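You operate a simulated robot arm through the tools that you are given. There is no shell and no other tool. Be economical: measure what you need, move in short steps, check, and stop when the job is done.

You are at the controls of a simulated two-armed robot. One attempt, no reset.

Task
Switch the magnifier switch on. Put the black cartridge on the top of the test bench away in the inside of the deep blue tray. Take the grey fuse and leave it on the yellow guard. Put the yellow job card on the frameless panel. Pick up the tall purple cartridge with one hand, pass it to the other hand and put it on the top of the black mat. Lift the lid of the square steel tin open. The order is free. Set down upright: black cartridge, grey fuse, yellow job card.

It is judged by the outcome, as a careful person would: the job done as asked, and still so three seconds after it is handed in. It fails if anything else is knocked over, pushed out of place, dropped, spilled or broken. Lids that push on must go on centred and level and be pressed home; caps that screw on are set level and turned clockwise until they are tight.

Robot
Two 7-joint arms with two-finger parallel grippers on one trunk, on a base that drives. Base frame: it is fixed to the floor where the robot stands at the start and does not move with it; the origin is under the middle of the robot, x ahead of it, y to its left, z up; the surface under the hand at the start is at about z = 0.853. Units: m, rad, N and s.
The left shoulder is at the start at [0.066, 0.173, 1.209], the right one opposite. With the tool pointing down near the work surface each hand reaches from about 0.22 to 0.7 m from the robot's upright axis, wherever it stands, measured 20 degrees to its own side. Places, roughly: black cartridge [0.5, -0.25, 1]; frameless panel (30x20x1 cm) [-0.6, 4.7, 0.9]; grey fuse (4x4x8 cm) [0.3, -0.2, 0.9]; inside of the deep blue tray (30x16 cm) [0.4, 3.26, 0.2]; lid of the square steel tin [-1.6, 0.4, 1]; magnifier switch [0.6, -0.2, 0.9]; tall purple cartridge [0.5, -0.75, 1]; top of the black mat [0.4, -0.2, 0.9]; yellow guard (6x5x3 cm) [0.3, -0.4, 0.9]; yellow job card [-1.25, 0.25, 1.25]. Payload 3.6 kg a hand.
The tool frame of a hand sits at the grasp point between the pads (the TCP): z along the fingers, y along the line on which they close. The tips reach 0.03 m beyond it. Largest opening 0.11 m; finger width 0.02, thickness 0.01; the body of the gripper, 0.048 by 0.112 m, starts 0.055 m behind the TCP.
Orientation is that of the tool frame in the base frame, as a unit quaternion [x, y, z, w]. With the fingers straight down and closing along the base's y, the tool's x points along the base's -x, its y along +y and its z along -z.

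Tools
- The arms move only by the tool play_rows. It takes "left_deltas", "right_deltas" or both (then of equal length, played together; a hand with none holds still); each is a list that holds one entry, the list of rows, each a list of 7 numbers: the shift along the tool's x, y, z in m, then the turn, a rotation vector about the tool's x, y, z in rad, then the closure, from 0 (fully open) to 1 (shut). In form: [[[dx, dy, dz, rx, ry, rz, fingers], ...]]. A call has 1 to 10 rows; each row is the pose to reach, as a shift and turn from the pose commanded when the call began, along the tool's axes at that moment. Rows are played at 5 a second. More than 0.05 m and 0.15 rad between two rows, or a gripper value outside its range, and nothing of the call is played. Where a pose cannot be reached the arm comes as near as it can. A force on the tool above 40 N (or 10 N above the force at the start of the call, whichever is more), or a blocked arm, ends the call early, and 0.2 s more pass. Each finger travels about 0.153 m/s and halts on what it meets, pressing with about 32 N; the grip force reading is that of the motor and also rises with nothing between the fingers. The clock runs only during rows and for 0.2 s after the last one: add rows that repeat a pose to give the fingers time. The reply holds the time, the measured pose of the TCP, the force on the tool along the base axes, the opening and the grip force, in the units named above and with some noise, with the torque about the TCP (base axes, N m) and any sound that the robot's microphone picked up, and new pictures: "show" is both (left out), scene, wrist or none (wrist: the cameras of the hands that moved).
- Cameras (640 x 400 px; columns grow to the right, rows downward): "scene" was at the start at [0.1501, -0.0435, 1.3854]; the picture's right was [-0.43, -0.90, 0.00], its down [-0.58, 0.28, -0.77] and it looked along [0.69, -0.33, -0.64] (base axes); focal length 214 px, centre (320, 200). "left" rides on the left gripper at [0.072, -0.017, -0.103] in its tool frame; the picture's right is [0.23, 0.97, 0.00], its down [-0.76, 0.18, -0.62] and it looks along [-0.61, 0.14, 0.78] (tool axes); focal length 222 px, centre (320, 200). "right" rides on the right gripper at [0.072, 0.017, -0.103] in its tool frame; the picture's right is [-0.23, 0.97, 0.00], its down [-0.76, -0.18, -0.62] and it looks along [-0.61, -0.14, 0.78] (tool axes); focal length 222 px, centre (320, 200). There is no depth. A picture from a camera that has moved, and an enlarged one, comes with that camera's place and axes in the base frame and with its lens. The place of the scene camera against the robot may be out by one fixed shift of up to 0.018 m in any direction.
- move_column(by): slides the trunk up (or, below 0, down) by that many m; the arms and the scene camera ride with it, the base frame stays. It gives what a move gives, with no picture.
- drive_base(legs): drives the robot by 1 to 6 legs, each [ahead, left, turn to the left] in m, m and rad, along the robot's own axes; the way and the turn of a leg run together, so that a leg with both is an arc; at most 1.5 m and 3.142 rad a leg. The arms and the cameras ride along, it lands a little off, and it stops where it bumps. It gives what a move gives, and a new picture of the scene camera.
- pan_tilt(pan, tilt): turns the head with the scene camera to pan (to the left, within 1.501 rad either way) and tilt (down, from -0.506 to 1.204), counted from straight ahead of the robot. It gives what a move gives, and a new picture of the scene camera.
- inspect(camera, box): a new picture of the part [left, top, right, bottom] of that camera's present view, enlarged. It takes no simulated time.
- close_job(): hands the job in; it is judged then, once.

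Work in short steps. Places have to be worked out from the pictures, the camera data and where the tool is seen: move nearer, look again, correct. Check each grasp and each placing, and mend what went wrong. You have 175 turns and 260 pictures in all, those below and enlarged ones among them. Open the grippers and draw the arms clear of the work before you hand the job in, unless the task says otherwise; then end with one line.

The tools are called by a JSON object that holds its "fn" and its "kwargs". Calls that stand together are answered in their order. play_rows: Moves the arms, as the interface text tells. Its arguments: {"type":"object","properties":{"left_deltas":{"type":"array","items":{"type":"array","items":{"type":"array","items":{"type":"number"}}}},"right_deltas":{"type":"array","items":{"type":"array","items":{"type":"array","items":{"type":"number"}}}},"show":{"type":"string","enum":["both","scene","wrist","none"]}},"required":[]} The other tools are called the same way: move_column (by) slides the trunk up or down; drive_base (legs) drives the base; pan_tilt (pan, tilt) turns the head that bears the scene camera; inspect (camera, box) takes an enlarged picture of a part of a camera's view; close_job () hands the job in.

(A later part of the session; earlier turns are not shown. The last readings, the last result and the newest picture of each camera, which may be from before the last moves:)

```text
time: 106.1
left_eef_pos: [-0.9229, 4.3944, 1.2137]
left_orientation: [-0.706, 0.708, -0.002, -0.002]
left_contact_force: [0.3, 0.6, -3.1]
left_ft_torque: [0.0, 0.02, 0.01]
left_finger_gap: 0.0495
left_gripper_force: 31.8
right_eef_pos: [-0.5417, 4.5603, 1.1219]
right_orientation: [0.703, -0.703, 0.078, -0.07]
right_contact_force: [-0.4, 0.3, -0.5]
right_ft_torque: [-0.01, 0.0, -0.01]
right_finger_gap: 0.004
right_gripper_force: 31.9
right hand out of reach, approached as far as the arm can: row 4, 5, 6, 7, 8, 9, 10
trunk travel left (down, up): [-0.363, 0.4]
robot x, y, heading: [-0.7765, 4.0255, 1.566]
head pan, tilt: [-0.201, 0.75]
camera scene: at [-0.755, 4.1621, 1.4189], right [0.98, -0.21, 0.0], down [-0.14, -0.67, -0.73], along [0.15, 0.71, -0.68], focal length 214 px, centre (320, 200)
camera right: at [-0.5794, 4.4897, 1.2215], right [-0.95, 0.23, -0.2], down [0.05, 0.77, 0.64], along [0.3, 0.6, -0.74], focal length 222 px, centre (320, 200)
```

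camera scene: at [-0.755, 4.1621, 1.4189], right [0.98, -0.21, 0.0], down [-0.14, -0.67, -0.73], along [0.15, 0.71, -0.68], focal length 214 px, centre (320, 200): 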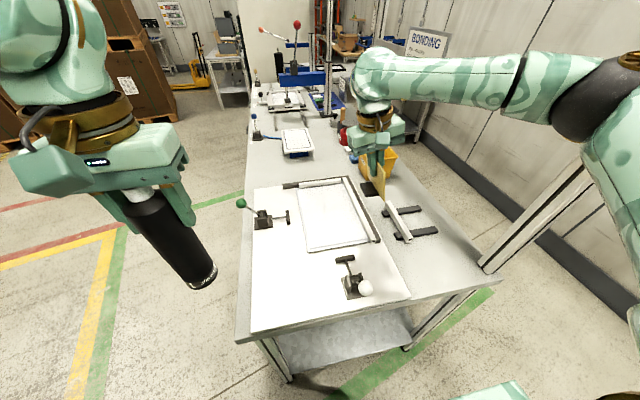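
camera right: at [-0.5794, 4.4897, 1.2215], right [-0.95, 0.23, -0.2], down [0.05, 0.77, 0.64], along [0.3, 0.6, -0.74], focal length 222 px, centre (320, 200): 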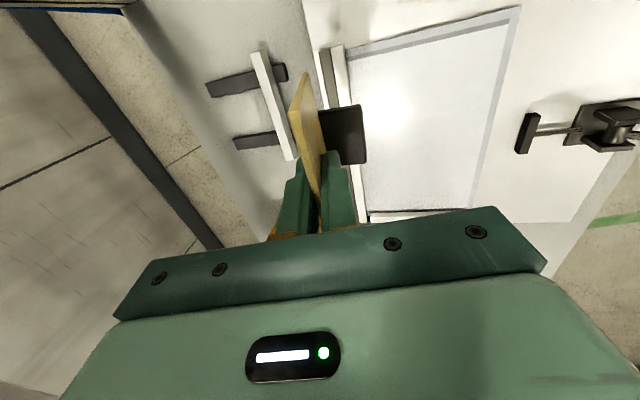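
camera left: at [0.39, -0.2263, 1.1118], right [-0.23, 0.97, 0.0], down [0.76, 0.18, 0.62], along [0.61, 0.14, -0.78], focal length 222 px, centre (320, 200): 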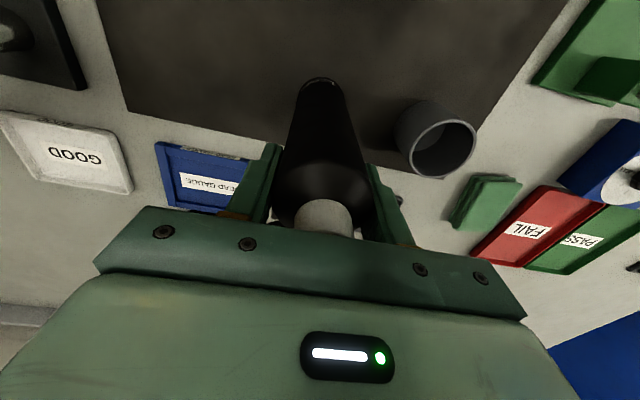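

The reach is better when the hand works lower relative to the shoulder. I raise the trunk 0.1 m and extend the hand down and over the panel.

{"fn": "move_column", "kwargs": {"by": 0.1}}

{"fn": "play_rows", "kwargs": {"right_deltas": [[[0, 0.0105, 0.049, 0, 0, 0, 0.98], [0, 0.021, 0.098, 0, 0, 0, 0.98], [0, 0.0315, 0.147, 0, 0, 0, 0.98], [-0.02, 0.052, 0.16, 0, 0, 0, 0.98], [-0.04, 0.075, 0.17, 0, 0, 0, 0.98], [-0.06, 0.093, 0.173, 0, 0, 0, 0.98], [-0.08, 0.111, 0.173, 0, 0, 0, 0.98], [-0.08, 0.111, 0.173, 0, 0, 0, 0.98]]]}}

```text
time: 107.5
left_eef_pos: [-0.9236, 4.3924, 1.3133]
left_orientation: [-0.706, 0.708, -0.002, -0.002]
left_contact_force: [1.1, 0.4, -2.4]
left_ft_torque: [0.01, 0.01, 0.0]
left_finger_gap: 0.0496
left_gripper_force: 32.0
right_eef_pos: [-0.5434, 4.5444, 1.2505]
right_orientation: [-0.701, 0.706, -0.059, 0.089]
right_contact_force: [-0.4, 0.2, -0.5]
right_ft_torque: [0.02, -0.01, 0.0]
right_finger_gap: 0.004
right_gripper_force: 32.2
trunk travel left (down, up): [-0.463, 0.3]
robot x, y, heading: [-0.7774, 4.0281, 1.569]
head pan, tilt: [-0.201, 0.75]
```

```text
refused: row 1 steps farther than a row can; nothing moved
```

{"fn": "play_rows", "kwargs": {"right_deltas": [[[0, 0.008, 0.04, 0, 0, 0, 0.98], [0, 0.016, 0.08, 0, 0, 0, 0.98], [0, 0.024, 0.12, 0, 0, 0, 0.98], [0, 0.032, 0.15, 0, 0, 0, 0.98], [0, 0.032, 0.15, 0, 0, 0, 0.98]]]}}

```text
time: 108.7
left_eef_pos: [-0.9237, 4.3924, 1.3153]
left_orientation: [-0.707, 0.707, -0.001, -0.002]
left_contact_force: [-0.5, -1.1, -2.6]
left_ft_torque: [0.02, -0.02, 0.03]
left_finger_gap: 0.0498
left_gripper_force: 32.1
right_eef_pos: [-0.5165, 4.5239, 1.1173]
right_orientation: [-0.701, 0.705, -0.058, 0.091]
right_contact_force: [-0.2, 0.0, -0.5]
right_ft_torque: [0.0, 0.02, 0.02]
right_finger_gap: 0.0044
right_gripper_force: 31.9
right hand out of reach, approached as far as the arm can: row 1, 2, 3, 4, 5
trunk travel left (down, up): [-0.463, 0.3]
robot x, y, heading: [-0.7747, 4.029, 1.568]
head pan, tilt: [-0.201, 0.75]
camera scene: at [-0.7565, 4.1336, 1.5202], right [0.98, -0.2, 0.0], down [-0.14, -0.67, -0.73], along [0.15, 0.72, -0.68], focal length 214 px, centre (320, 200)
camera right: at [-0.5552, 4.448, 1.2115], right [-0.95, 0.24, -0.19], down [0.05, 0.73, 0.68], along [0.3, 0.64, -0.71], focal length 222 px, centre (320, 200)
```

scene: 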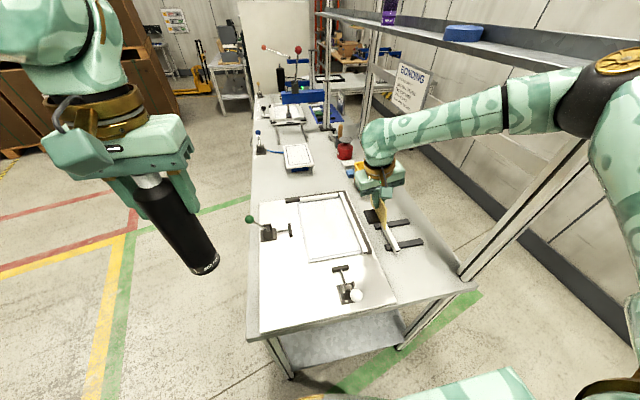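
right: 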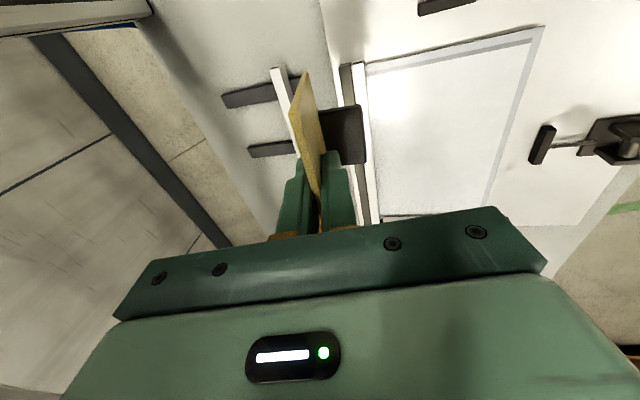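

The front table edge is nearer y≈4.33, so there is room to drive ahead a bit more.

{"fn": "drive_base", "kwargs": {"legs": [[0.09, 0, 0]]}}

{"fn": "play_rows", "kwargs": {"right_deltas": [[[0, 0.02, 0, 0, 0, 0, 0.98], [0, 0.04, 0, 0, 0, 0, 0.98], [0, 0.06, 0.01, 0, 0, 0, 0.98], [0, 0.08, 0.01, 0, 0, 0, 0.98]]], "show": "wrist"}}

```text
time: 109.5
left_eef_pos: [-0.9245, 4.4079, 1.3161]
left_orientation: [-0.702, 0.712, 0.001, 0.003]
left_contact_force: [-0.1, -0.2, -2.9]
left_ft_torque: [-0.01, 0.0, 0.0]
left_finger_gap: 0.0495
left_gripper_force: 32.7
right_eef_pos: [-0.5118, 4.534, 1.1187]
right_orientation: [-0.692, 0.714, -0.058, 0.091]
right_contact_force: [0.3, -1.0, -0.1]
right_ft_torque: [-0.01, 0.02, 0.02]
right_finger_gap: 0.0043
right_gripper_force: 32.2
trunk travel left (down, up): [-0.463, 0.3]
robot x, y, heading: [-0.7788, 4.0529, 1.555]
head pan, tilt: [-0.201, 0.75]
stopped in leg 1: the robot was blocked; the commanded pose is now the measured one
camera scene: at [-0.7617, 4.1447, 1.5215], right [0.98, -0.22, 0.0], down [-0.15, -0.66, -0.74], along [0.16, 0.72, -0.67], focal length 214 px, centre (320, 200)
```

scene: 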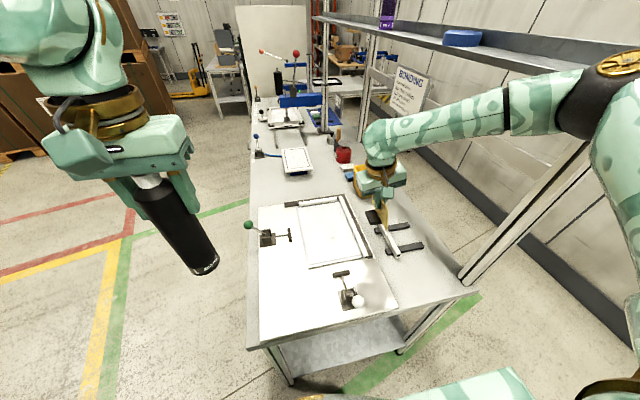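

```text
time: 110.5
left_eef_pos: [-0.9194, 4.4021, 1.3191]
left_orientation: [-0.702, 0.712, 0.004, 0.003]
left_contact_force: [0.8, -0.3, -3.1]
left_ft_torque: [0.0, 0.01, -0.02]
left_finger_gap: 0.0498
left_gripper_force: 31.7
right_eef_pos: [-0.5359, 4.5031, 1.1216]
right_orientation: [-0.692, 0.714, -0.054, 0.092]
right_contact_force: [-0.3, 0.9, -0.4]
right_ft_torque: [0.04, -0.03, -0.03]
right_finger_gap: 0.0045
right_gripper_force: 32.2
right hand out of reach, approached as far as the arm can: row 1, 2, 3, 4
trunk travel left (down, up): [-0.463, 0.3]
robot x, y, heading: [-0.7796, 4.0513, 1.556]
head pan, tilt: [-0.201, 0.75]
camera right: at [-0.5766, 4.4271, 1.2157], right [-0.95, 0.26, -0.19], down [0.06, 0.72, 0.69], along [0.31, 0.64, -0.7], focal length 222 px, centre (320, 200)
```

right: 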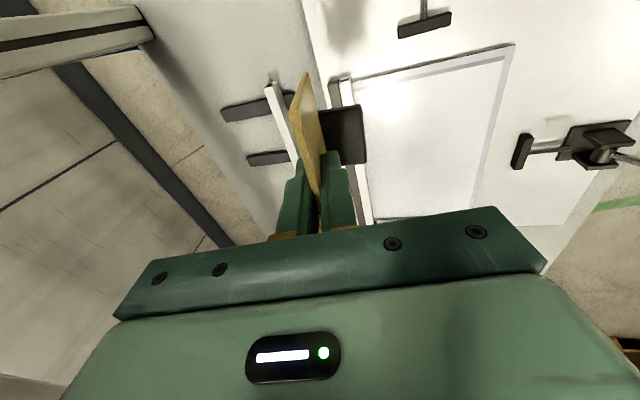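

The arm's posture limits it here; at the rack the same hand worked well at about 38° to the right. I back up slightly and turn the base left 0.4 rad to reproduce that geometry.

{"fn": "drive_base", "kwargs": {"legs": [[-0.06, 0, 0], [0, 0, 0.4]]}}

{"fn": "play_rows", "kwargs": {"right_deltas": [[[0, 0, 0, 0, 0.064, 0, 0.98], [0, 0, 0, 0, 0.064, 0, 0.98]]], "show": "wrist"}}

```text
time: 112.7
left_eef_pos: [-1.0508, 4.2762, 1.3138]
left_orientation: [0.829, -0.559, 0.002, 0.002]
left_contact_force: [0.2, 0.3, -2.9]
left_ft_torque: [0.01, -0.04, 0.01]
left_finger_gap: 0.0498
left_gripper_force: 32.1
right_eef_pos: [-0.736, 4.5139, 1.1138]
right_orientation: [0.821, -0.561, 0.041, -0.096]
right_contact_force: [0.4, -0.1, -1.0]
right_ft_torque: [-0.02, 0.0, 0.03]
right_finger_gap: 0.0041
right_gripper_force: 31.9
trunk travel left (down, up): [-0.463, 0.3]
robot x, y, heading: [-0.7755, 3.9959, 1.954]
head pan, tilt: [-0.201, 0.75]
camera scene: at [-0.801, 4.0968, 1.5203], right [0.98, 0.18, 0.0], down [0.12, -0.67, -0.73], along [-0.13, 0.72, -0.68], focal length 214 px, centre (320, 200)
```

scene: 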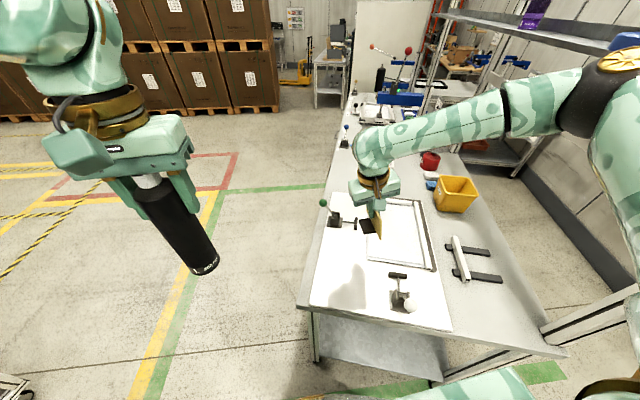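

```text
time: 113.3
left_eef_pos: [-1.0505, 4.275, 1.3132]
left_orientation: [0.829, -0.559, 0.002, 0.002]
left_contact_force: [-0.3, -0.5, -3.3]
left_ft_torque: [0.01, 0.01, -0.02]
left_finger_gap: 0.0497
left_gripper_force: 31.9
right_eef_pos: [-0.7312, 4.512, 1.1167]
right_orientation: [0.819, -0.564, 0.067, -0.078]
right_contact_force: [-0.1, 0.6, -1.2]
right_ft_torque: [-0.01, 0.0, 0.0]
right_finger_gap: 0.0043
right_gripper_force: 32.5
right hand out of reach, approached as far as the arm can: row 1, 2
trunk travel left (down, up): [-0.463, 0.3]
robot x, y, heading: [-0.7814, 3.9968, 1.948]
head pan, tilt: [-0.201, 0.75]
camera right: at [-0.7414, 4.4334, 1.2168], right [-0.97, -0.13, -0.2], down [-0.23, 0.74, 0.63], along [0.07, 0.66, -0.75], focal length 222 px, centre (320, 200)
```

right: 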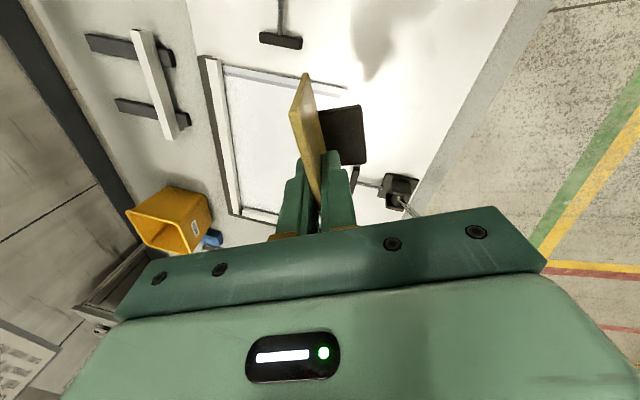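

Geometry is better now. I move horizontally over the panel toward (-0.635, 4.60).

{"fn": "play_rows", "kwargs": {"right_deltas": [[[-0.012, -0.03, 0.006, 0, -0.01, 0, 0.98], [-0.024, -0.06, 0.012, 0, -0.02, 0, 0.98], [-0.036, -0.09, 0.018, 0, -0.022, 0, 0.98], [-0.048, -0.1186, 0.024, 0, -0.022, 0, 0.98], [-0.049, -0.11, 0.063, 0, -0.022, 0, 0.98], [-0.049, -0.11, 0.063, 0, -0.022, 0, 0.98]]]}}

```text
time: 114.7
left_eef_pos: [-1.0505, 4.2773, 1.3146]
left_orientation: [0.829, -0.559, 0.001, 0.001]
left_contact_force: [0.2, 0.6, -2.7]
left_ft_torque: [0.02, 0.0, 0.02]
left_finger_gap: 0.0496
left_gripper_force: 32.7
right_eef_pos: [-0.6363, 4.6002, 1.0757]
right_orientation: [0.82, -0.563, 0.058, -0.085]
right_contact_force: [0.6, -0.2, -0.5]
right_ft_torque: [0.01, 0.0, -0.01]
right_finger_gap: 0.0042
right_gripper_force: 31.9
trunk travel left (down, up): [-0.463, 0.3]
robot x, y, heading: [-0.7781, 3.9948, 1.951]
head pan, tilt: [-0.201, 0.75]
camera scene: at [-0.8005, 4.097, 1.5203], right [0.98, 0.18, 0.0], down [0.12, -0.67, -0.73], along [-0.13, 0.72, -0.68], focal length 214 px, centre (320, 200)
camera right: at [-0.6459, 4.5188, 1.1747], right [-0.97, -0.13, -0.2], down [-0.23, 0.73, 0.65], along [0.06, 0.67, -0.74], focal length 222 px, centre (320, 200)
```

scene: 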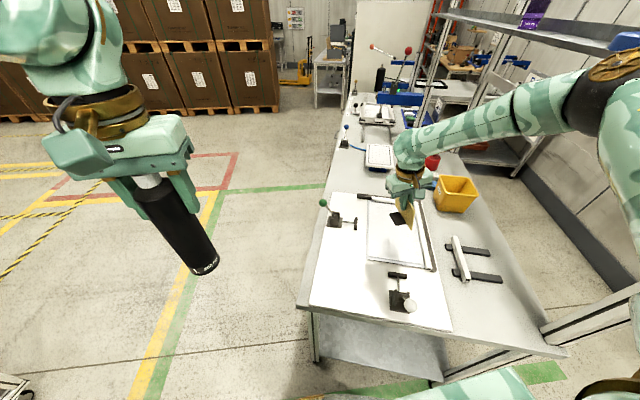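
right: 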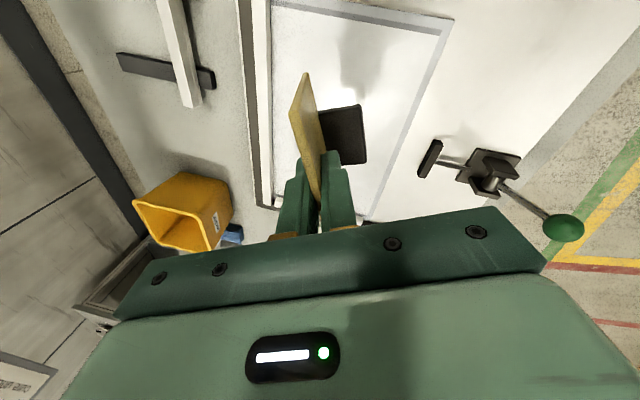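

Good; orientation is level for the card. I descend vertically to about 2 cm above the panel.

{"fn": "play_rows", "kwargs": {"right_deltas": [[[0, 0.006, 0.029, 0, 0, 0, 0.98], [0, 0.012, 0.059, 0, 0, 0, 0.98], [0, 0.0185, 0.088, 0, 0, 0, 0.98], [0, 0.0185, 0.088, 0, 0, 0, 0.98]]]}}

{"fn": "inspect", "kwargs": {"camera": "scene", "box": [350, 170, 470, 290]}}

```text
time: 115.7
left_eef_pos: [-1.0514, 4.2769, 1.3135]
left_orientation: [0.829, -0.559, 0.002, 0.003]
left_contact_force: [-0.6, 0.3, -2.9]
left_ft_torque: [0.02, 0.02, 0.0]
left_finger_gap: 0.0496
left_gripper_force: 32.8
right_eef_pos: [-0.6144, 4.5771, 1.025]
right_orientation: [0.82, -0.563, 0.057, -0.085]
right_contact_force: [-0.1, -0.1, -0.2]
right_ft_torque: [0.0, 0.02, 0.02]
right_finger_gap: 0.0043
right_gripper_force: 32.5
right hand out of reach, approached as far as the arm can: row 1, 2, 3, 4
trunk travel left (down, up): [-0.463, 0.3]
robot x, y, heading: [-0.7806, 3.9948, 1.948]
head pan, tilt: [-0.201, 0.75]
camera scene: at [-0.8008, 4.0976, 1.5202], right [0.98, 0.18, 0.0], down [0.12, -0.67, -0.73], along [-0.13, 0.72, -0.68], focal length 214 px, centre (320, 200)
camera right: at [-0.6241, 4.4972, 1.1242], right [-0.97, -0.13, -0.2], down [-0.23, 0.73, 0.65], along [0.06, 0.67, -0.74], focal length 222 px, centre (320, 200)
```

scene: 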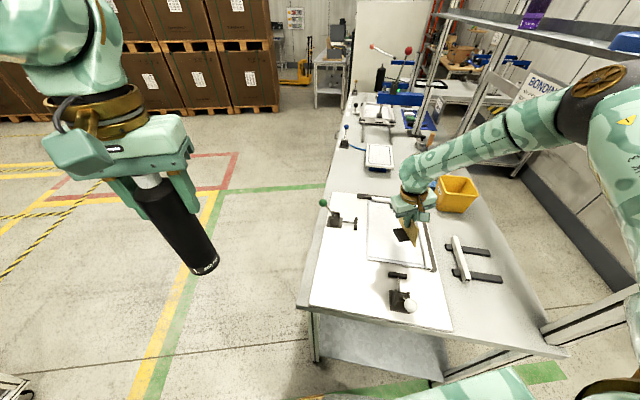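
right: 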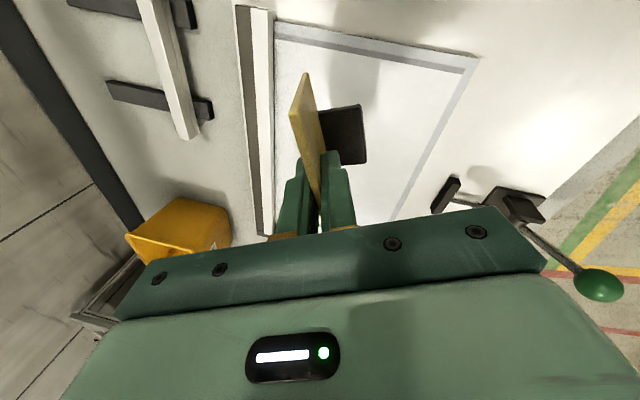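

```text
3.33 times, centred on (410, 230) of scene
camera zoom: at [-0.8008, 4.0976, 1.5202], right [0.98, 0.18, 0.0], down [0.12, -0.67, -0.73], along [-0.13, 0.72, -0.68], focal length 715 px, centre (20, 100)
```

zoom: 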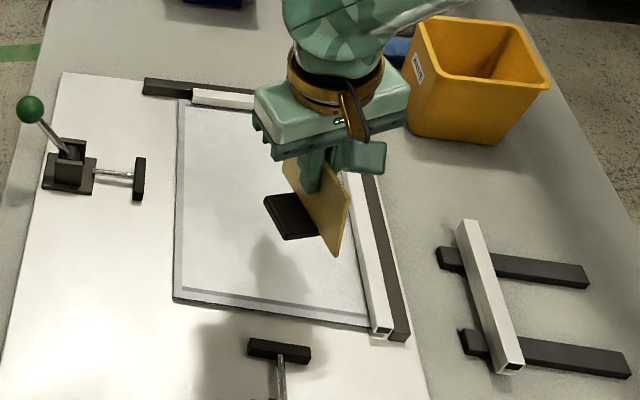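

The xy position is still well over the panel. I use the trunk to lower the arm as a unit.

{"fn": "move_column", "kwargs": {"by": -0.045}}

{"fn": "inspect", "kwargs": {"camera": "right", "box": [240, 60, 400, 160]}}

{"fn": "inspect", "kwargs": {"camera": "scene", "box": [350, 170, 470, 290]}}

```text
time: 116.6
left_eef_pos: [-1.0497, 4.2751, 1.2694]
left_orientation: [0.829, -0.559, 0.001, 0.002]
left_contact_force: [0.2, 0.3, -2.8]
left_ft_torque: [-0.03, -0.01, 0.01]
left_finger_gap: 0.0495
left_gripper_force: 31.7
right_eef_pos: [-0.6148, 4.575, 0.9795]
right_orientation: [0.82, -0.564, 0.059, -0.085]
right_contact_force: [-0.4, -0.3, -1.9]
right_ft_torque: [-0.02, 0.0, 0.0]
right_finger_gap: 0.0043
right_gripper_force: 32.2
trunk travel left (down, up): [-0.418, 0.345]
robot x, y, heading: [-0.776, 3.9922, 1.948]
head pan, tilt: [-0.201, 0.75]
```

```text
4.00 times, centred on (320, 110) of right
camera zoom: at [-0.6238, 4.4945, 1.0784], right [-0.97, -0.13, -0.2], down [-0.23, 0.73, 0.65], along [0.06, 0.67, -0.74], focal length 888 px, centre (320, 560)
```

zoom: 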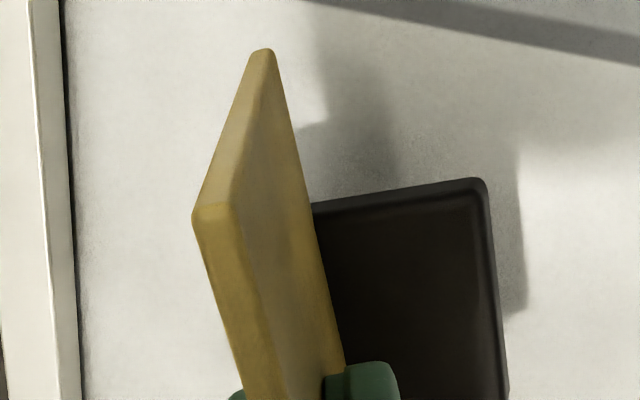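

```text
3.33 times, centred on (410, 230) of scene
camera zoom: at [-0.8042, 4.1063, 1.475], right [0.98, 0.18, 0.0], down [0.12, -0.67, -0.73], along [-0.13, 0.72, -0.68], focal length 715 px, centre (20, 100)
```

zoom: 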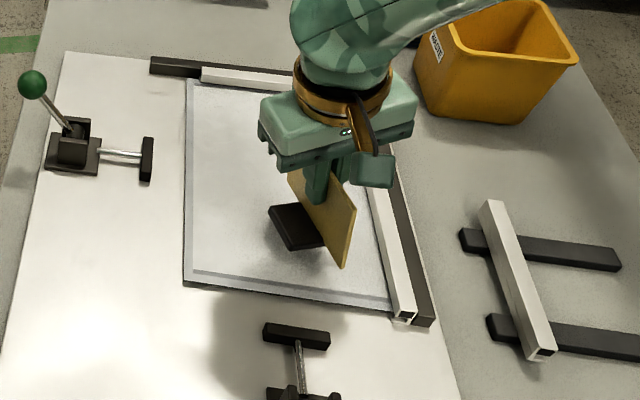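

{"fn": "move_column", "kwargs": {"by": -0.014}}

{"fn": "move_column", "kwargs": {"by": -0.006}}

{"fn": "inspect", "kwargs": {"camera": "right", "box": [240, 60, 400, 160]}}

```text
time: 117.2
left_eef_pos: [-1.0501, 4.276, 1.2549]
left_orientation: [0.829, -0.559, 0.001, 0.002]
left_contact_force: [0.7, 0.1, -2.6]
left_ft_torque: [0.03, 0.02, -0.01]
left_finger_gap: 0.0498
left_gripper_force: 32.0
right_eef_pos: [-0.6145, 4.5752, 0.9655]
right_orientation: [0.82, -0.563, 0.058, -0.085]
right_contact_force: [0.0, 0.0, -0.4]
right_ft_torque: [0.04, -0.02, -0.04]
right_finger_gap: 0.0043
right_gripper_force: 32.3
trunk travel left (down, up): [-0.404, 0.359]
robot x, y, heading: [-0.7833, 3.9936, 1.951]
head pan, tilt: [-0.201, 0.75]
```

```text
time: 117.7
left_eef_pos: [-1.051, 4.2761, 1.2491]
left_orientation: [0.829, -0.559, 0.001, 0.002]
left_contact_force: [1.1, -0.2, -2.3]
left_ft_torque: [0.04, 0.02, 0.0]
left_finger_gap: 0.0497
left_gripper_force: 31.4
right_eef_pos: [-0.6149, 4.5747, 0.9594]
right_orientation: [0.82, -0.563, 0.058, -0.085]
right_contact_force: [0.3, -0.8, -0.7]
right_ft_torque: [0.01, 0.02, 0.0]
right_finger_gap: 0.0041
right_gripper_force: 32.1
trunk travel left (down, up): [-0.398, 0.365]
robot x, y, heading: [-0.7804, 3.9987, 1.956]
head pan, tilt: [-0.201, 0.75]
```

```text
4.00 times, centred on (320, 110) of right
camera zoom: at [-0.624, 4.4945, 1.0583], right [-0.97, -0.13, -0.2], down [-0.23, 0.73, 0.65], along [0.06, 0.67, -0.74], focal length 888 px, centre (320, 560)
```

zoom: 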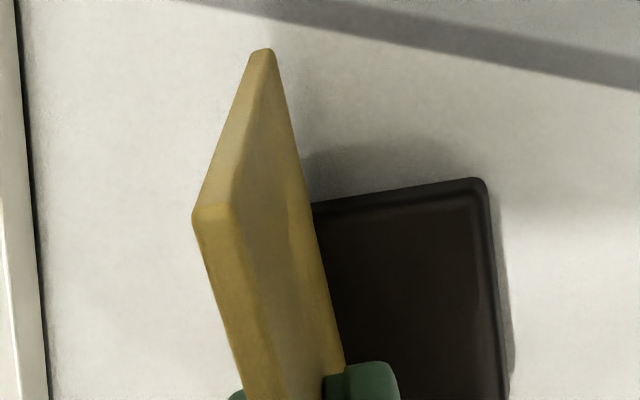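

Shadow is closing in; not yet touching. I continue in small steps.

{"fn": "move_column", "kwargs": {"by": -0.006}}

{"fn": "move_column", "kwargs": {"by": -0.004}}

{"fn": "inspect", "kwargs": {"camera": "right", "box": [240, 60, 400, 160]}}

```text
time: 118.3
left_eef_pos: [-1.0511, 4.2753, 1.2438]
left_orientation: [0.829, -0.559, 0.001, 0.001]
left_contact_force: [-0.1, -0.2, -2.8]
left_ft_torque: [0.0, 0.04, -0.02]
left_finger_gap: 0.0498
left_gripper_force: 32.2
right_eef_pos: [-0.6159, 4.5757, 0.9562]
right_orientation: [0.82, -0.563, 0.057, -0.087]
right_contact_force: [-0.3, 1.3, 26.7]
right_ft_torque: [0.34, -0.75, 0.03]
right_finger_gap: 0.0047
right_gripper_force: 32.1
trunk travel left (down, up): [-0.392, 0.371]
robot x, y, heading: [-0.7801, 3.9934, 1.949]
head pan, tilt: [-0.201, 0.75]
```

```text
time: 118.8
left_eef_pos: [-1.0511, 4.274, 1.2397]
left_orientation: [0.829, -0.56, 0.002, 0.001]
left_contact_force: [0.1, -0.1, -2.5]
left_ft_torque: [-0.01, -0.01, 0.01]
left_finger_gap: 0.0496
left_gripper_force: 32.2
right_eef_pos: [-0.6148, 4.5741, 0.9514]
right_orientation: [0.819, -0.564, 0.058, -0.085]
right_contact_force: [3.3, 2.7, 30.4]
right_ft_torque: [0.44, -1.18, 0.04]
right_finger_gap: 0.0046
right_gripper_force: 32.7
trunk travel left (down, up): [-0.388, 0.375]
robot x, y, heading: [-0.7783, 3.9992, 1.946]
head pan, tilt: [-0.201, 0.75]
```

```text
4.00 times, centred on (320, 110) of right
camera zoom: at [-0.6242, 4.4934, 1.0497], right [-0.97, -0.13, -0.2], down [-0.23, 0.73, 0.65], along [0.06, 0.68, -0.73], focal length 888 px, centre (320, 560)
```

zoom: 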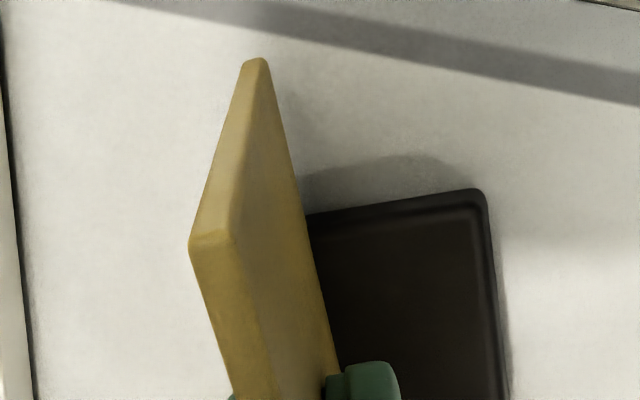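

Contact (≈30 N). I ease up 5 mm and release.

{"fn": "move_column", "kwargs": {"by": 0.005}}

{"fn": "play_rows", "kwargs": {"right_deltas": [[[0, 0, 0, 0, 0, 0, 0.93], [0, 0, 0, 0, 0, 0, 0.85], [0, 0, 0, 0, 0, 0, 0.7], [0, 0, 0, 0, 0, 0, 0.6]]]}}

{"fn": "inspect", "kwargs": {"camera": "scene", "box": [350, 170, 470, 290]}}

```text
time: 119.3
left_eef_pos: [-1.0506, 4.2756, 1.2431]
left_orientation: [0.829, -0.559, 0.001, 0.002]
left_contact_force: [0.2, 0.1, -2.4]
left_ft_torque: [0.01, -0.01, -0.01]
left_finger_gap: 0.05
left_gripper_force: 32.1
right_eef_pos: [-0.614, 4.5736, 0.9524]
right_orientation: [0.82, -0.564, 0.058, -0.083]
right_contact_force: [-0.2, -0.6, -0.6]
right_ft_torque: [-0.02, 0.01, 0.0]
right_finger_gap: 0.0044
right_gripper_force: 32.0
trunk travel left (down, up): [-0.393, 0.37]
robot x, y, heading: [-0.7771, 3.9949, 1.955]
head pan, tilt: [-0.201, 0.75]
```

```text
time: 120.3
left_eef_pos: [-1.0506, 4.2767, 1.2437]
left_orientation: [0.829, -0.559, 0.002, 0.002]
left_contact_force: [-0.1, -0.4, -2.3]
left_ft_torque: [-0.01, -0.01, -0.01]
left_finger_gap: 0.0496
left_gripper_force: 31.9
right_eef_pos: [-0.6156, 4.5756, 0.9548]
right_orientation: [0.82, -0.563, 0.059, -0.085]
right_contact_force: [0.4, 0.6, -0.2]
right_ft_torque: [0.0, 0.03, 0.03]
right_finger_gap: 0.0438
right_gripper_force: 0.1
trunk travel left (down, up): [-0.393, 0.37]
robot x, y, heading: [-0.781, 3.9917, 1.947]
head pan, tilt: [-0.201, 0.75]
camera scene: at [-0.807, 4.113, 1.4497], right [0.98, 0.18, 0.0], down [0.12, -0.67, -0.73], along [-0.13, 0.72, -0.68], focal length 214 px, centre (320, 200)
camera right: at [-0.624, 4.4948, 1.0531], right [-0.97, -0.13, -0.2], down [-0.23, 0.73, 0.65], along [0.06, 0.67, -0.74], focal length 222 px, centre (320, 200)
```

scene: 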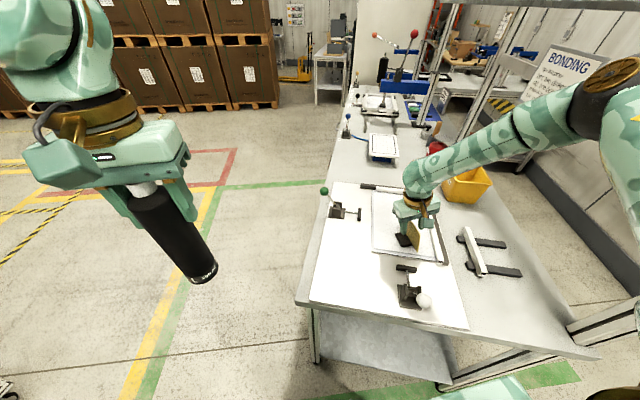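
right: 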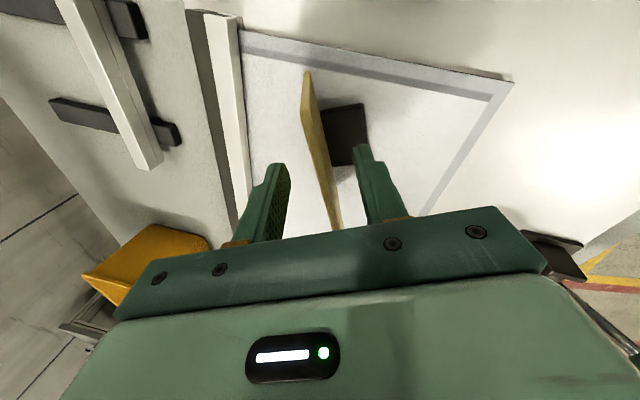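

```text
3.33 times, centred on (410, 230) of scene
camera zoom: at [-0.807, 4.113, 1.4497], right [0.98, 0.18, 0.0], down [0.12, -0.67, -0.73], along [-0.13, 0.72, -0.68], focal length 715 px, centre (20, 100)
```

zoom: 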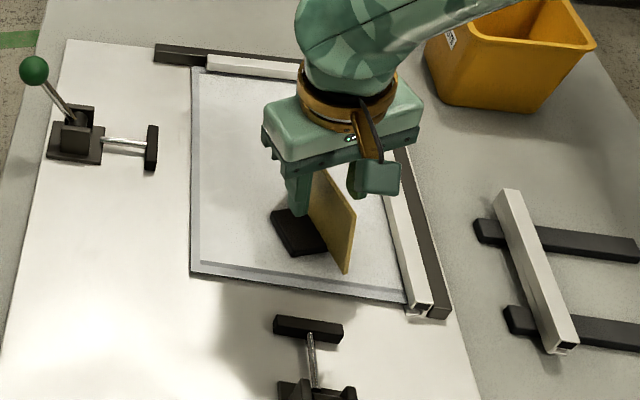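

The card stands on the panel. I lift the arm straight up with the trunk and check.

{"fn": "move_column", "kwargs": {"by": 0.2}}

{"fn": "inspect", "kwargs": {"camera": "scene", "box": [340, 190, 480, 320]}}

```text
time: 122.5
left_eef_pos: [-1.0499, 4.2772, 1.4442]
left_orientation: [0.829, -0.559, 0.001, 0.002]
left_contact_force: [0.3, 0.1, -2.9]
left_ft_torque: [-0.03, 0.04, 0.01]
left_finger_gap: 0.0496
left_gripper_force: 32.2
right_eef_pos: [-0.614, 4.5738, 1.1705]
right_orientation: [0.819, -0.564, 0.045, -0.094]
right_contact_force: [0.0, -0.3, 0.6]
right_ft_torque: [0.02, -0.02, 0.02]
right_finger_gap: 0.0437
right_gripper_force: 0.0
trunk travel left (down, up): [-0.593, 0.17]
robot x, y, heading: [-0.7764, 3.9936, 1.954]
head pan, tilt: [-0.201, 0.75]
```

```text
3.08 times, centred on (410, 255) of scene
camera zoom: at [-0.7951, 4.0833, 1.6507], right [0.98, 0.18, 0.0], down [0.12, -0.67, -0.73], along [-0.13, 0.72, -0.68], focal length 660 px, centre (43, 31)
```

zoom: 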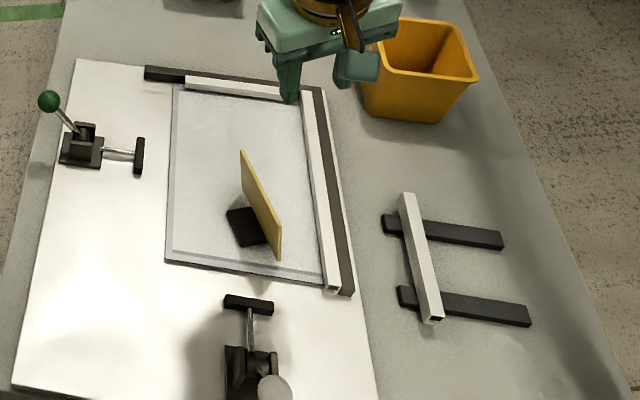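

Card is upright on the panel. Now the bottle: I back away and turn to face +x toward bench two.

{"fn": "drive_base", "kwargs": {"legs": [[-0.55, 0, 0], [0, 0, -1.95]]}}

{"fn": "pan_tilt", "kwargs": {"pan": 0, "tilt": 0.75}}

```text
time: 130.4
left_eef_pos: [-0.2132, 3.6282, 1.445]
left_orientation: [0.002, 1.0, 0.001, -0.002]
left_contact_force: [-0.3, -0.7, -2.1]
left_ft_torque: [0.02, -0.01, 0.02]
left_finger_gap: 0.0495
left_gripper_force: 31.7
right_eef_pos: [-0.1029, 3.1123, 1.1701]
right_orientation: [0.012, 0.994, -0.103, 0.016]
right_contact_force: [0.2, -0.3, 0.8]
right_ft_torque: [-0.03, 0.0, -0.01]
right_finger_gap: 0.0442
right_gripper_force: 0.1
trunk travel left (down, up): [-0.593, 0.17]
robot x, y, heading: [-0.5762, 3.484, -0.006]
head pan, tilt: [-0.201, 0.75]
camera scene: at [-0.4765, 3.46, 1.6509], right [-0.21, -0.98, 0.0], down [-0.67, 0.14, -0.73], along [0.72, -0.15, -0.68], focal length 214 px, centre (320, 200)
```

scene: 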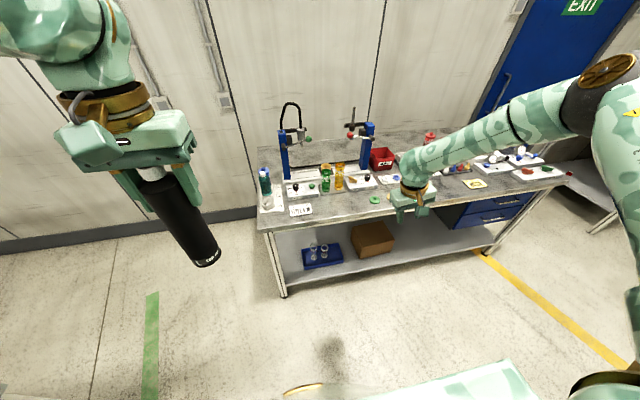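

```text
time: 131.1
left_eef_pos: [-0.2128, 3.6275, 1.4444]
left_orientation: [0.002, 1.0, 0.001, -0.002]
left_contact_force: [-0.3, 0.2, -3.4]
left_ft_torque: [-0.03, 0.01, 0.04]
left_finger_gap: 0.0494
left_gripper_force: 32.4
right_eef_pos: [-0.1032, 3.1122, 1.172]
right_orientation: [0.011, 0.995, -0.103, 0.014]
right_contact_force: [0.1, -0.6, -0.6]
right_ft_torque: [-0.01, -0.01, 0.0]
right_finger_gap: 0.044
right_gripper_force: 0.1
trunk travel left (down, up): [-0.593, 0.17]
robot x, y, heading: [-0.5789, 3.486, -0.008]
head pan, tilt: [0.0, 0.75]
camera scene: at [-0.4747, 3.4763, 1.6509], right [-0.01, -1.0, 0.0], down [-0.68, 0.01, -0.73], along [0.73, -0.01, -0.68], focal length 214 px, centre (320, 200)
```

scene: 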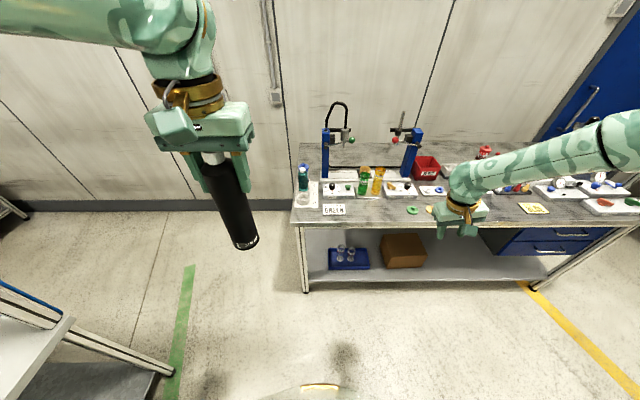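

{"fn": "inspect", "kwargs": {"camera": "scene", "box": [285, 210, 445, 310]}}

```text
4.00 times, centred on (365, 260) of scene
camera zoom: at [-0.4747, 3.4763, 1.6509], right [-0.01, -1.0, 0.0], down [-0.68, 0.01, -0.73], along [0.73, -0.01, -0.68], focal length 858 px, centre (140, -40)
```

zoom: 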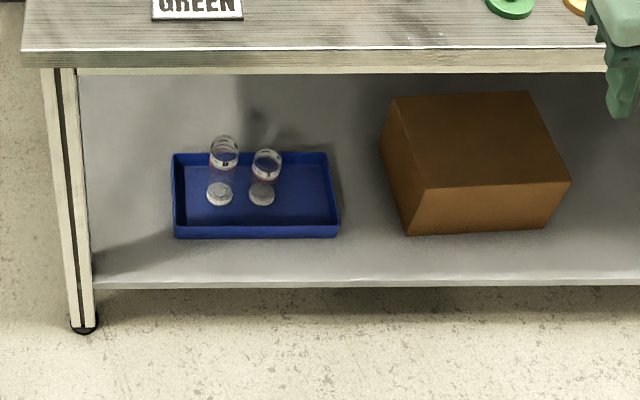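

The tray is under the bench top, so the bottle needs a side or inclined grip. I'll set it on the clear front strip of bench two near (0.30, 3.18) and regrip it at 45°. First I raise and straighten the right hand, then drive in.

{"fn": "play_rows", "kwargs": {"right_deltas": [[[0.02, -0.008, -0.035, -0.07, 0, 0, 0.6], [0.04, -0.016, -0.07, -0.14, 0, 0, 0.6], [0.06, -0.024, -0.11, -0.205, 0, 0, 0.6], [0.08, -0.03, -0.15, -0.205, 0, 0, 0.6], [0.1, -0.03, -0.19, -0.205, 0, 0, 0.6]]], "show": "none"}}

{"fn": "drive_base", "kwargs": {"legs": [[0.0, -0.45, 0], [0.4, 0, 0]]}}

```text
time: 132.3
left_eef_pos: [-0.2145, 3.6302, 1.4442]
left_orientation: [0.002, 1.0, 0.0, -0.001]
left_contact_force: [-0.8, -0.2, -3.1]
left_ft_torque: [-0.02, -0.05, -0.02]
left_finger_gap: 0.0496
left_gripper_force: 31.9
right_eef_pos: [-0.2116, 3.1219, 1.358]
right_orientation: [0.01, 1.0, 0.0, 0.017]
right_contact_force: [-0.5, -0.8, 0.5]
right_ft_torque: [0.03, -0.05, 0.02]
right_finger_gap: 0.0439
right_gripper_force: 0.1
trunk travel left (down, up): [-0.593, 0.17]
robot x, y, heading: [-0.5764, 3.4867, -0.005]
head pan, tilt: [0.0, 0.75]
```

```text
time: 137.1
left_eef_pos: [0.1869, 3.1764, 1.4438]
left_orientation: [0.005, 1.0, 0.001, -0.002]
left_contact_force: [-0.3, -0.3, -3.0]
left_ft_torque: [-0.01, 0.0, 0.02]
left_finger_gap: 0.0493
left_gripper_force: 31.8
right_eef_pos: [0.1851, 2.6681, 1.3568]
right_orientation: [0.014, 1.0, 0.0, 0.016]
right_contact_force: [-0.3, 0.3, 0.0]
right_ft_torque: [-0.03, -0.02, 0.01]
right_finger_gap: 0.0438
right_gripper_force: 0.2
trunk travel left (down, up): [-0.593, 0.17]
robot x, y, heading: [-0.1795, 3.03, -0.012]
head pan, tilt: [0.0, 0.75]
camera scene: at [-0.0766, 3.0259, 1.6509], right [-0.01, -1.0, 0.0], down [-0.68, 0.01, -0.73], along [0.73, -0.01, -0.68], focal length 214 px, centre (320, 200)
```

scene: 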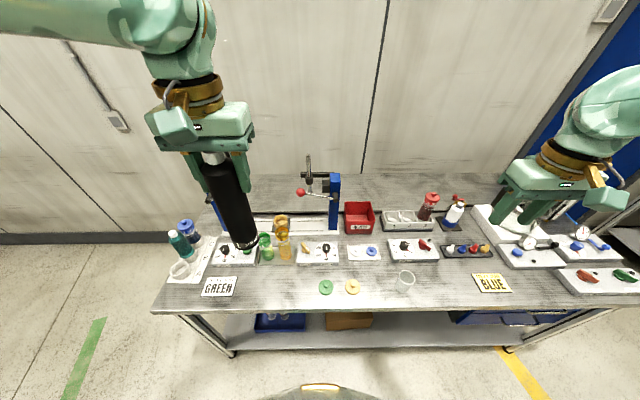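

The strip between the GREEN card and the green ring is clear. I lower the trunk and set the bottle down at about (0.29, 3.19).

{"fn": "move_column", "kwargs": {"by": -0.27}}

{"fn": "play_rows", "kwargs": {"left_deltas": [[[-0.03, 0.004, 0.02, 0, 0, 0, 0.7], [-0.06, 0.008, 0.04, 0, 0, 0, 0.7], [-0.09, 0.012, 0.06, 0, 0, 0, 0.7], [-0.103, 0.014, 0.09, 0, 0, 0, 0.7], [-0.103, 0.014, 0.12, 0, 0, 0, 0.7], [-0.103, 0.014, 0.125, 0, 0, 0, 0.7], [-0.103, 0.014, 0.125, 0, 0, 0, 0.7]]]}}

```text
time: 139.9
left_eef_pos: [0.1875, 3.1766, 1.1744]
left_orientation: [0.005, 1.0, 0.001, -0.002]
left_contact_force: [0.0, 0.4, -2.7]
left_ft_torque: [0.0, -0.03, 0.02]
left_finger_gap: 0.0489
left_gripper_force: 32.2
right_eef_pos: [0.1844, 2.6687, 1.0873]
right_orientation: [0.014, 1.0, 0.0, 0.016]
right_contact_force: [0.3, -0.7, -0.8]
right_ft_torque: [-0.04, -0.05, 0.03]
right_finger_gap: 0.044
right_gripper_force: 0.1
trunk travel left (down, up): [-0.323, 0.44]
robot x, y, heading: [-0.1758, 3.0337, -0.017]
head pan, tilt: [0.0, 0.75]
```

```text
time: 141.5
left_eef_pos: [0.2897, 3.1903, 1.0486]
left_orientation: [0.005, 1.0, 0.0, -0.002]
left_contact_force: [0.8, -0.1, -2.2]
left_ft_torque: [-0.01, 0.0, 0.02]
left_finger_gap: 0.0494
left_gripper_force: 32.4
right_eef_pos: [0.1866, 2.6686, 1.0854]
right_orientation: [0.014, 1.0, -0.001, 0.017]
right_contact_force: [-0.4, 0.5, 0.0]
right_ft_torque: [-0.02, 0.01, 0.0]
right_finger_gap: 0.044
right_gripper_force: 0.0
trunk travel left (down, up): [-0.323, 0.44]
robot x, y, heading: [-0.179, 3.0338, -0.012]
head pan, tilt: [0.0, 0.75]
camera scene: at [-0.0202, 3.0252, 1.3788], right [-0.01, -1.0, 0.0], down [-0.68, 0.01, -0.73], along [0.73, -0.01, -0.68], focal length 214 px, centre (320, 200)
camera left: at [0.2174, 3.1737, 1.1533], right [-0.22, 0.98, 0.0], down [0.77, 0.17, 0.62], along [0.6, 0.14, -0.78], focal length 222 px, centre (320, 200)
```

scene: 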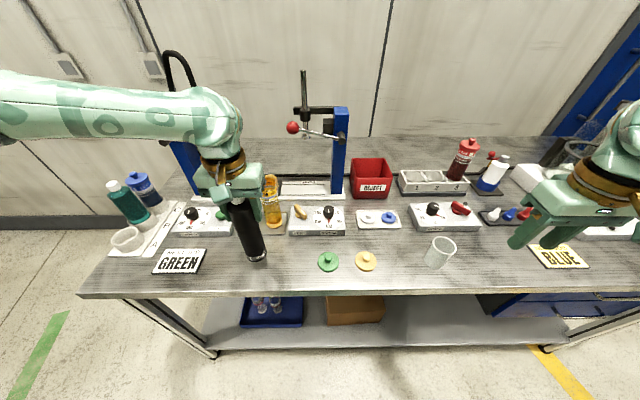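
left: 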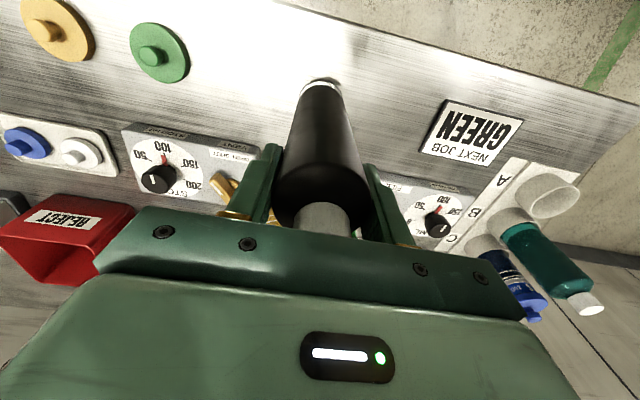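

Clear all around. I lower in small steps to contact.

{"fn": "play_rows", "kwargs": {"left_deltas": [[[0, 0, 0.012, 0, 0, 0, 0.7], [0, 0, 0.022, 0, 0, 0, 0.7], [0, 0, 0.026, 0, 0, 0, 0.7]]], "show": "none"}}

{"fn": "play_rows", "kwargs": {"left_deltas": [[[0, 0, 0.004, 0, 0, 0, 0.7], [0, 0, 0.006, 0, 0, 0, 0.7]]], "show": "none"}}

```text
time: 142.3
left_eef_pos: [0.29, 3.1889, 1.0219]
left_orientation: [0.005, 1.0, 0.001, -0.002]
left_contact_force: [0.0, 0.0, -3.1]
left_ft_torque: [-0.02, -0.04, 0.02]
left_finger_gap: 0.0495
left_gripper_force: 31.6
right_eef_pos: [0.1846, 2.6693, 1.0861]
right_orientation: [0.014, 1.0, -0.001, 0.016]
right_contact_force: [0.7, 0.3, -0.6]
right_ft_torque: [0.02, -0.01, -0.03]
right_finger_gap: 0.0442
right_gripper_force: 0.2
trunk travel left (down, up): [-0.323, 0.44]
robot x, y, heading: [-0.1806, 3.0351, -0.017]
head pan, tilt: [0.0, 0.75]
```

```text
time: 142.9
left_eef_pos: [0.2897, 3.1884, 1.0161]
left_orientation: [0.005, 1.0, 0.0, -0.002]
left_contact_force: [-0.1, 0.1, -1.5]
left_ft_torque: [-0.02, -0.01, 0.0]
left_finger_gap: 0.0495
left_gripper_force: 31.7
right_eef_pos: [0.1858, 2.6677, 1.0859]
right_orientation: [0.014, 1.0, -0.001, 0.017]
right_contact_force: [0.9, 0.2, -0.8]
right_ft_torque: [-0.02, -0.02, 0.04]
right_finger_gap: 0.044
right_gripper_force: 0.1
trunk travel left (down, up): [-0.323, 0.44]
robot x, y, heading: [-0.1794, 3.0358, -0.013]
head pan, tilt: [0.0, 0.75]
```

{"fn": "play_rows", "kwargs": {"left_deltas": [[[0, 0, 0.004, 0, 0, 0, 0.7], [0, 0, 0.007, 0, 0, 0, 0.7]]], "show": "none"}}

{"fn": "play_rows", "kwargs": {"left_deltas": [[[0, 0, 0.002, 0, 0, 0, 0.7], [0, 0, 0.004, 0, 0, 0, 0.7]]], "show": "none"}}

```text
time: 143.5
left_eef_pos: [0.2894, 3.1905, 1.011]
left_orientation: [0.005, 1.0, 0.001, -0.002]
left_contact_force: [0.7, 0.1, -2.4]
left_ft_torque: [0.02, -0.03, 0.04]
left_finger_gap: 0.0494
left_gripper_force: 32.2
right_eef_pos: [0.1864, 2.6689, 1.0855]
right_orientation: [0.014, 1.0, 0.0, 0.016]
right_contact_force: [0.1, 0.3, 0.5]
right_ft_torque: [0.03, 0.01, 0.03]
right_finger_gap: 0.0441
right_gripper_force: 0.0
trunk travel left (down, up): [-0.323, 0.44]
robot x, y, heading: [-0.1772, 3.0371, -0.018]
head pan, tilt: [0.0, 0.75]
```

```text
time: 144.1
left_eef_pos: [0.2891, 3.1894, 1.0068]
left_orientation: [0.005, 1.0, 0.001, -0.002]
left_contact_force: [-0.2, 1.2, 2.8]
left_ft_torque: [0.13, -0.03, 0.01]
left_finger_gap: 0.0498
left_gripper_force: 32.2
right_eef_pos: [0.1842, 2.6677, 1.0855]
right_orientation: [0.014, 1.0, -0.001, 0.016]
right_contact_force: [0.3, -0.1, -0.1]
right_ft_torque: [0.02, -0.02, 0.0]
right_finger_gap: 0.044
right_gripper_force: 0.0
trunk travel left (down, up): [-0.323, 0.44]
robot x, y, heading: [-0.1763, 3.0356, -0.018]
head pan, tilt: [0.0, 0.75]
```

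Bottle touches down at bench height. I release, rise above the cap, draw back and begin pitching the hand.

{"fn": "play_rows", "kwargs": {"left_deltas": [[[0, 0, 0, 0, 0, 0, 0.45], [0, 0, 0, 0, 0, 0, 0.25], [0, 0, -0.04, 0, 0, 0, 0.2], [0, 0, -0.08, 0, 0, 0, 0.2], [0, 0, -0.12, 0, 0, 0, 0.2], [0.04, 0, -0.12, 0, -0.1, 0, 0.2], [0.08, 0, -0.12, 0, -0.24, 0, 0.2], [0.12, 0, -0.1, 0, -0.38, 0, 0.2], [0.15, 0, -0.08, 0, -0.52, 0, 0.2], [0.16, 0, -0.05, 0, -0.66, 0, 0.2]]]}}

```text
time: 146.3
left_eef_pos: [0.2065, 3.1299, 1.0593]
left_orientation: [0.005, 0.947, 0.0, 0.321]
left_contact_force: [0.3, -0.2, -0.2]
left_ft_torque: [0.02, 0.01, 0.01]
left_finger_gap: 0.088
left_gripper_force: 0.3
left hand out of reach, approached as far as the arm can: row 8, 9, 10
right_eef_pos: [0.1867, 2.6678, 1.0855]
right_orientation: [0.014, 1.0, 0.002, 0.015]
right_contact_force: [0.8, -0.7, 0.0]
right_ft_torque: [0.01, 0.05, -0.01]
right_finger_gap: 0.0439
right_gripper_force: 0.0
trunk travel left (down, up): [-0.323, 0.44]
robot x, y, heading: [-0.1767, 3.0365, -0.014]
head pan, tilt: [0.0, 0.75]
camera scene: at [-0.0192, 3.0234, 1.3785], right [-0.01, -1.0, 0.0], down [-0.68, 0.01, -0.73], along [0.73, -0.01, -0.68], focal length 214 px, centre (320, 200)
camera left: at [0.0847, 3.1157, 1.0975], right [-0.17, 0.98, -0.14], down [0.23, 0.17, 0.96], along [0.96, 0.13, -0.25], focal length 222 px, centre (320, 200)
```

scene: 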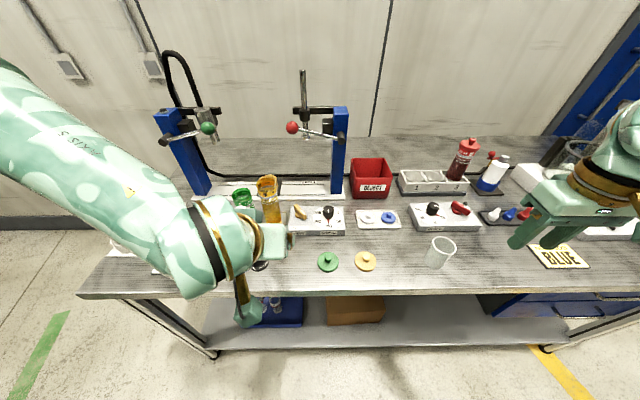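
left: 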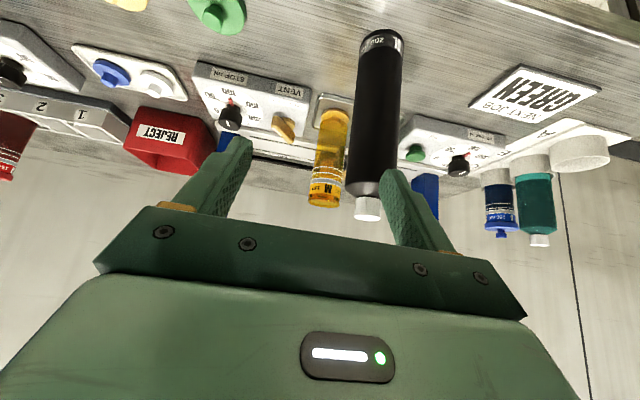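

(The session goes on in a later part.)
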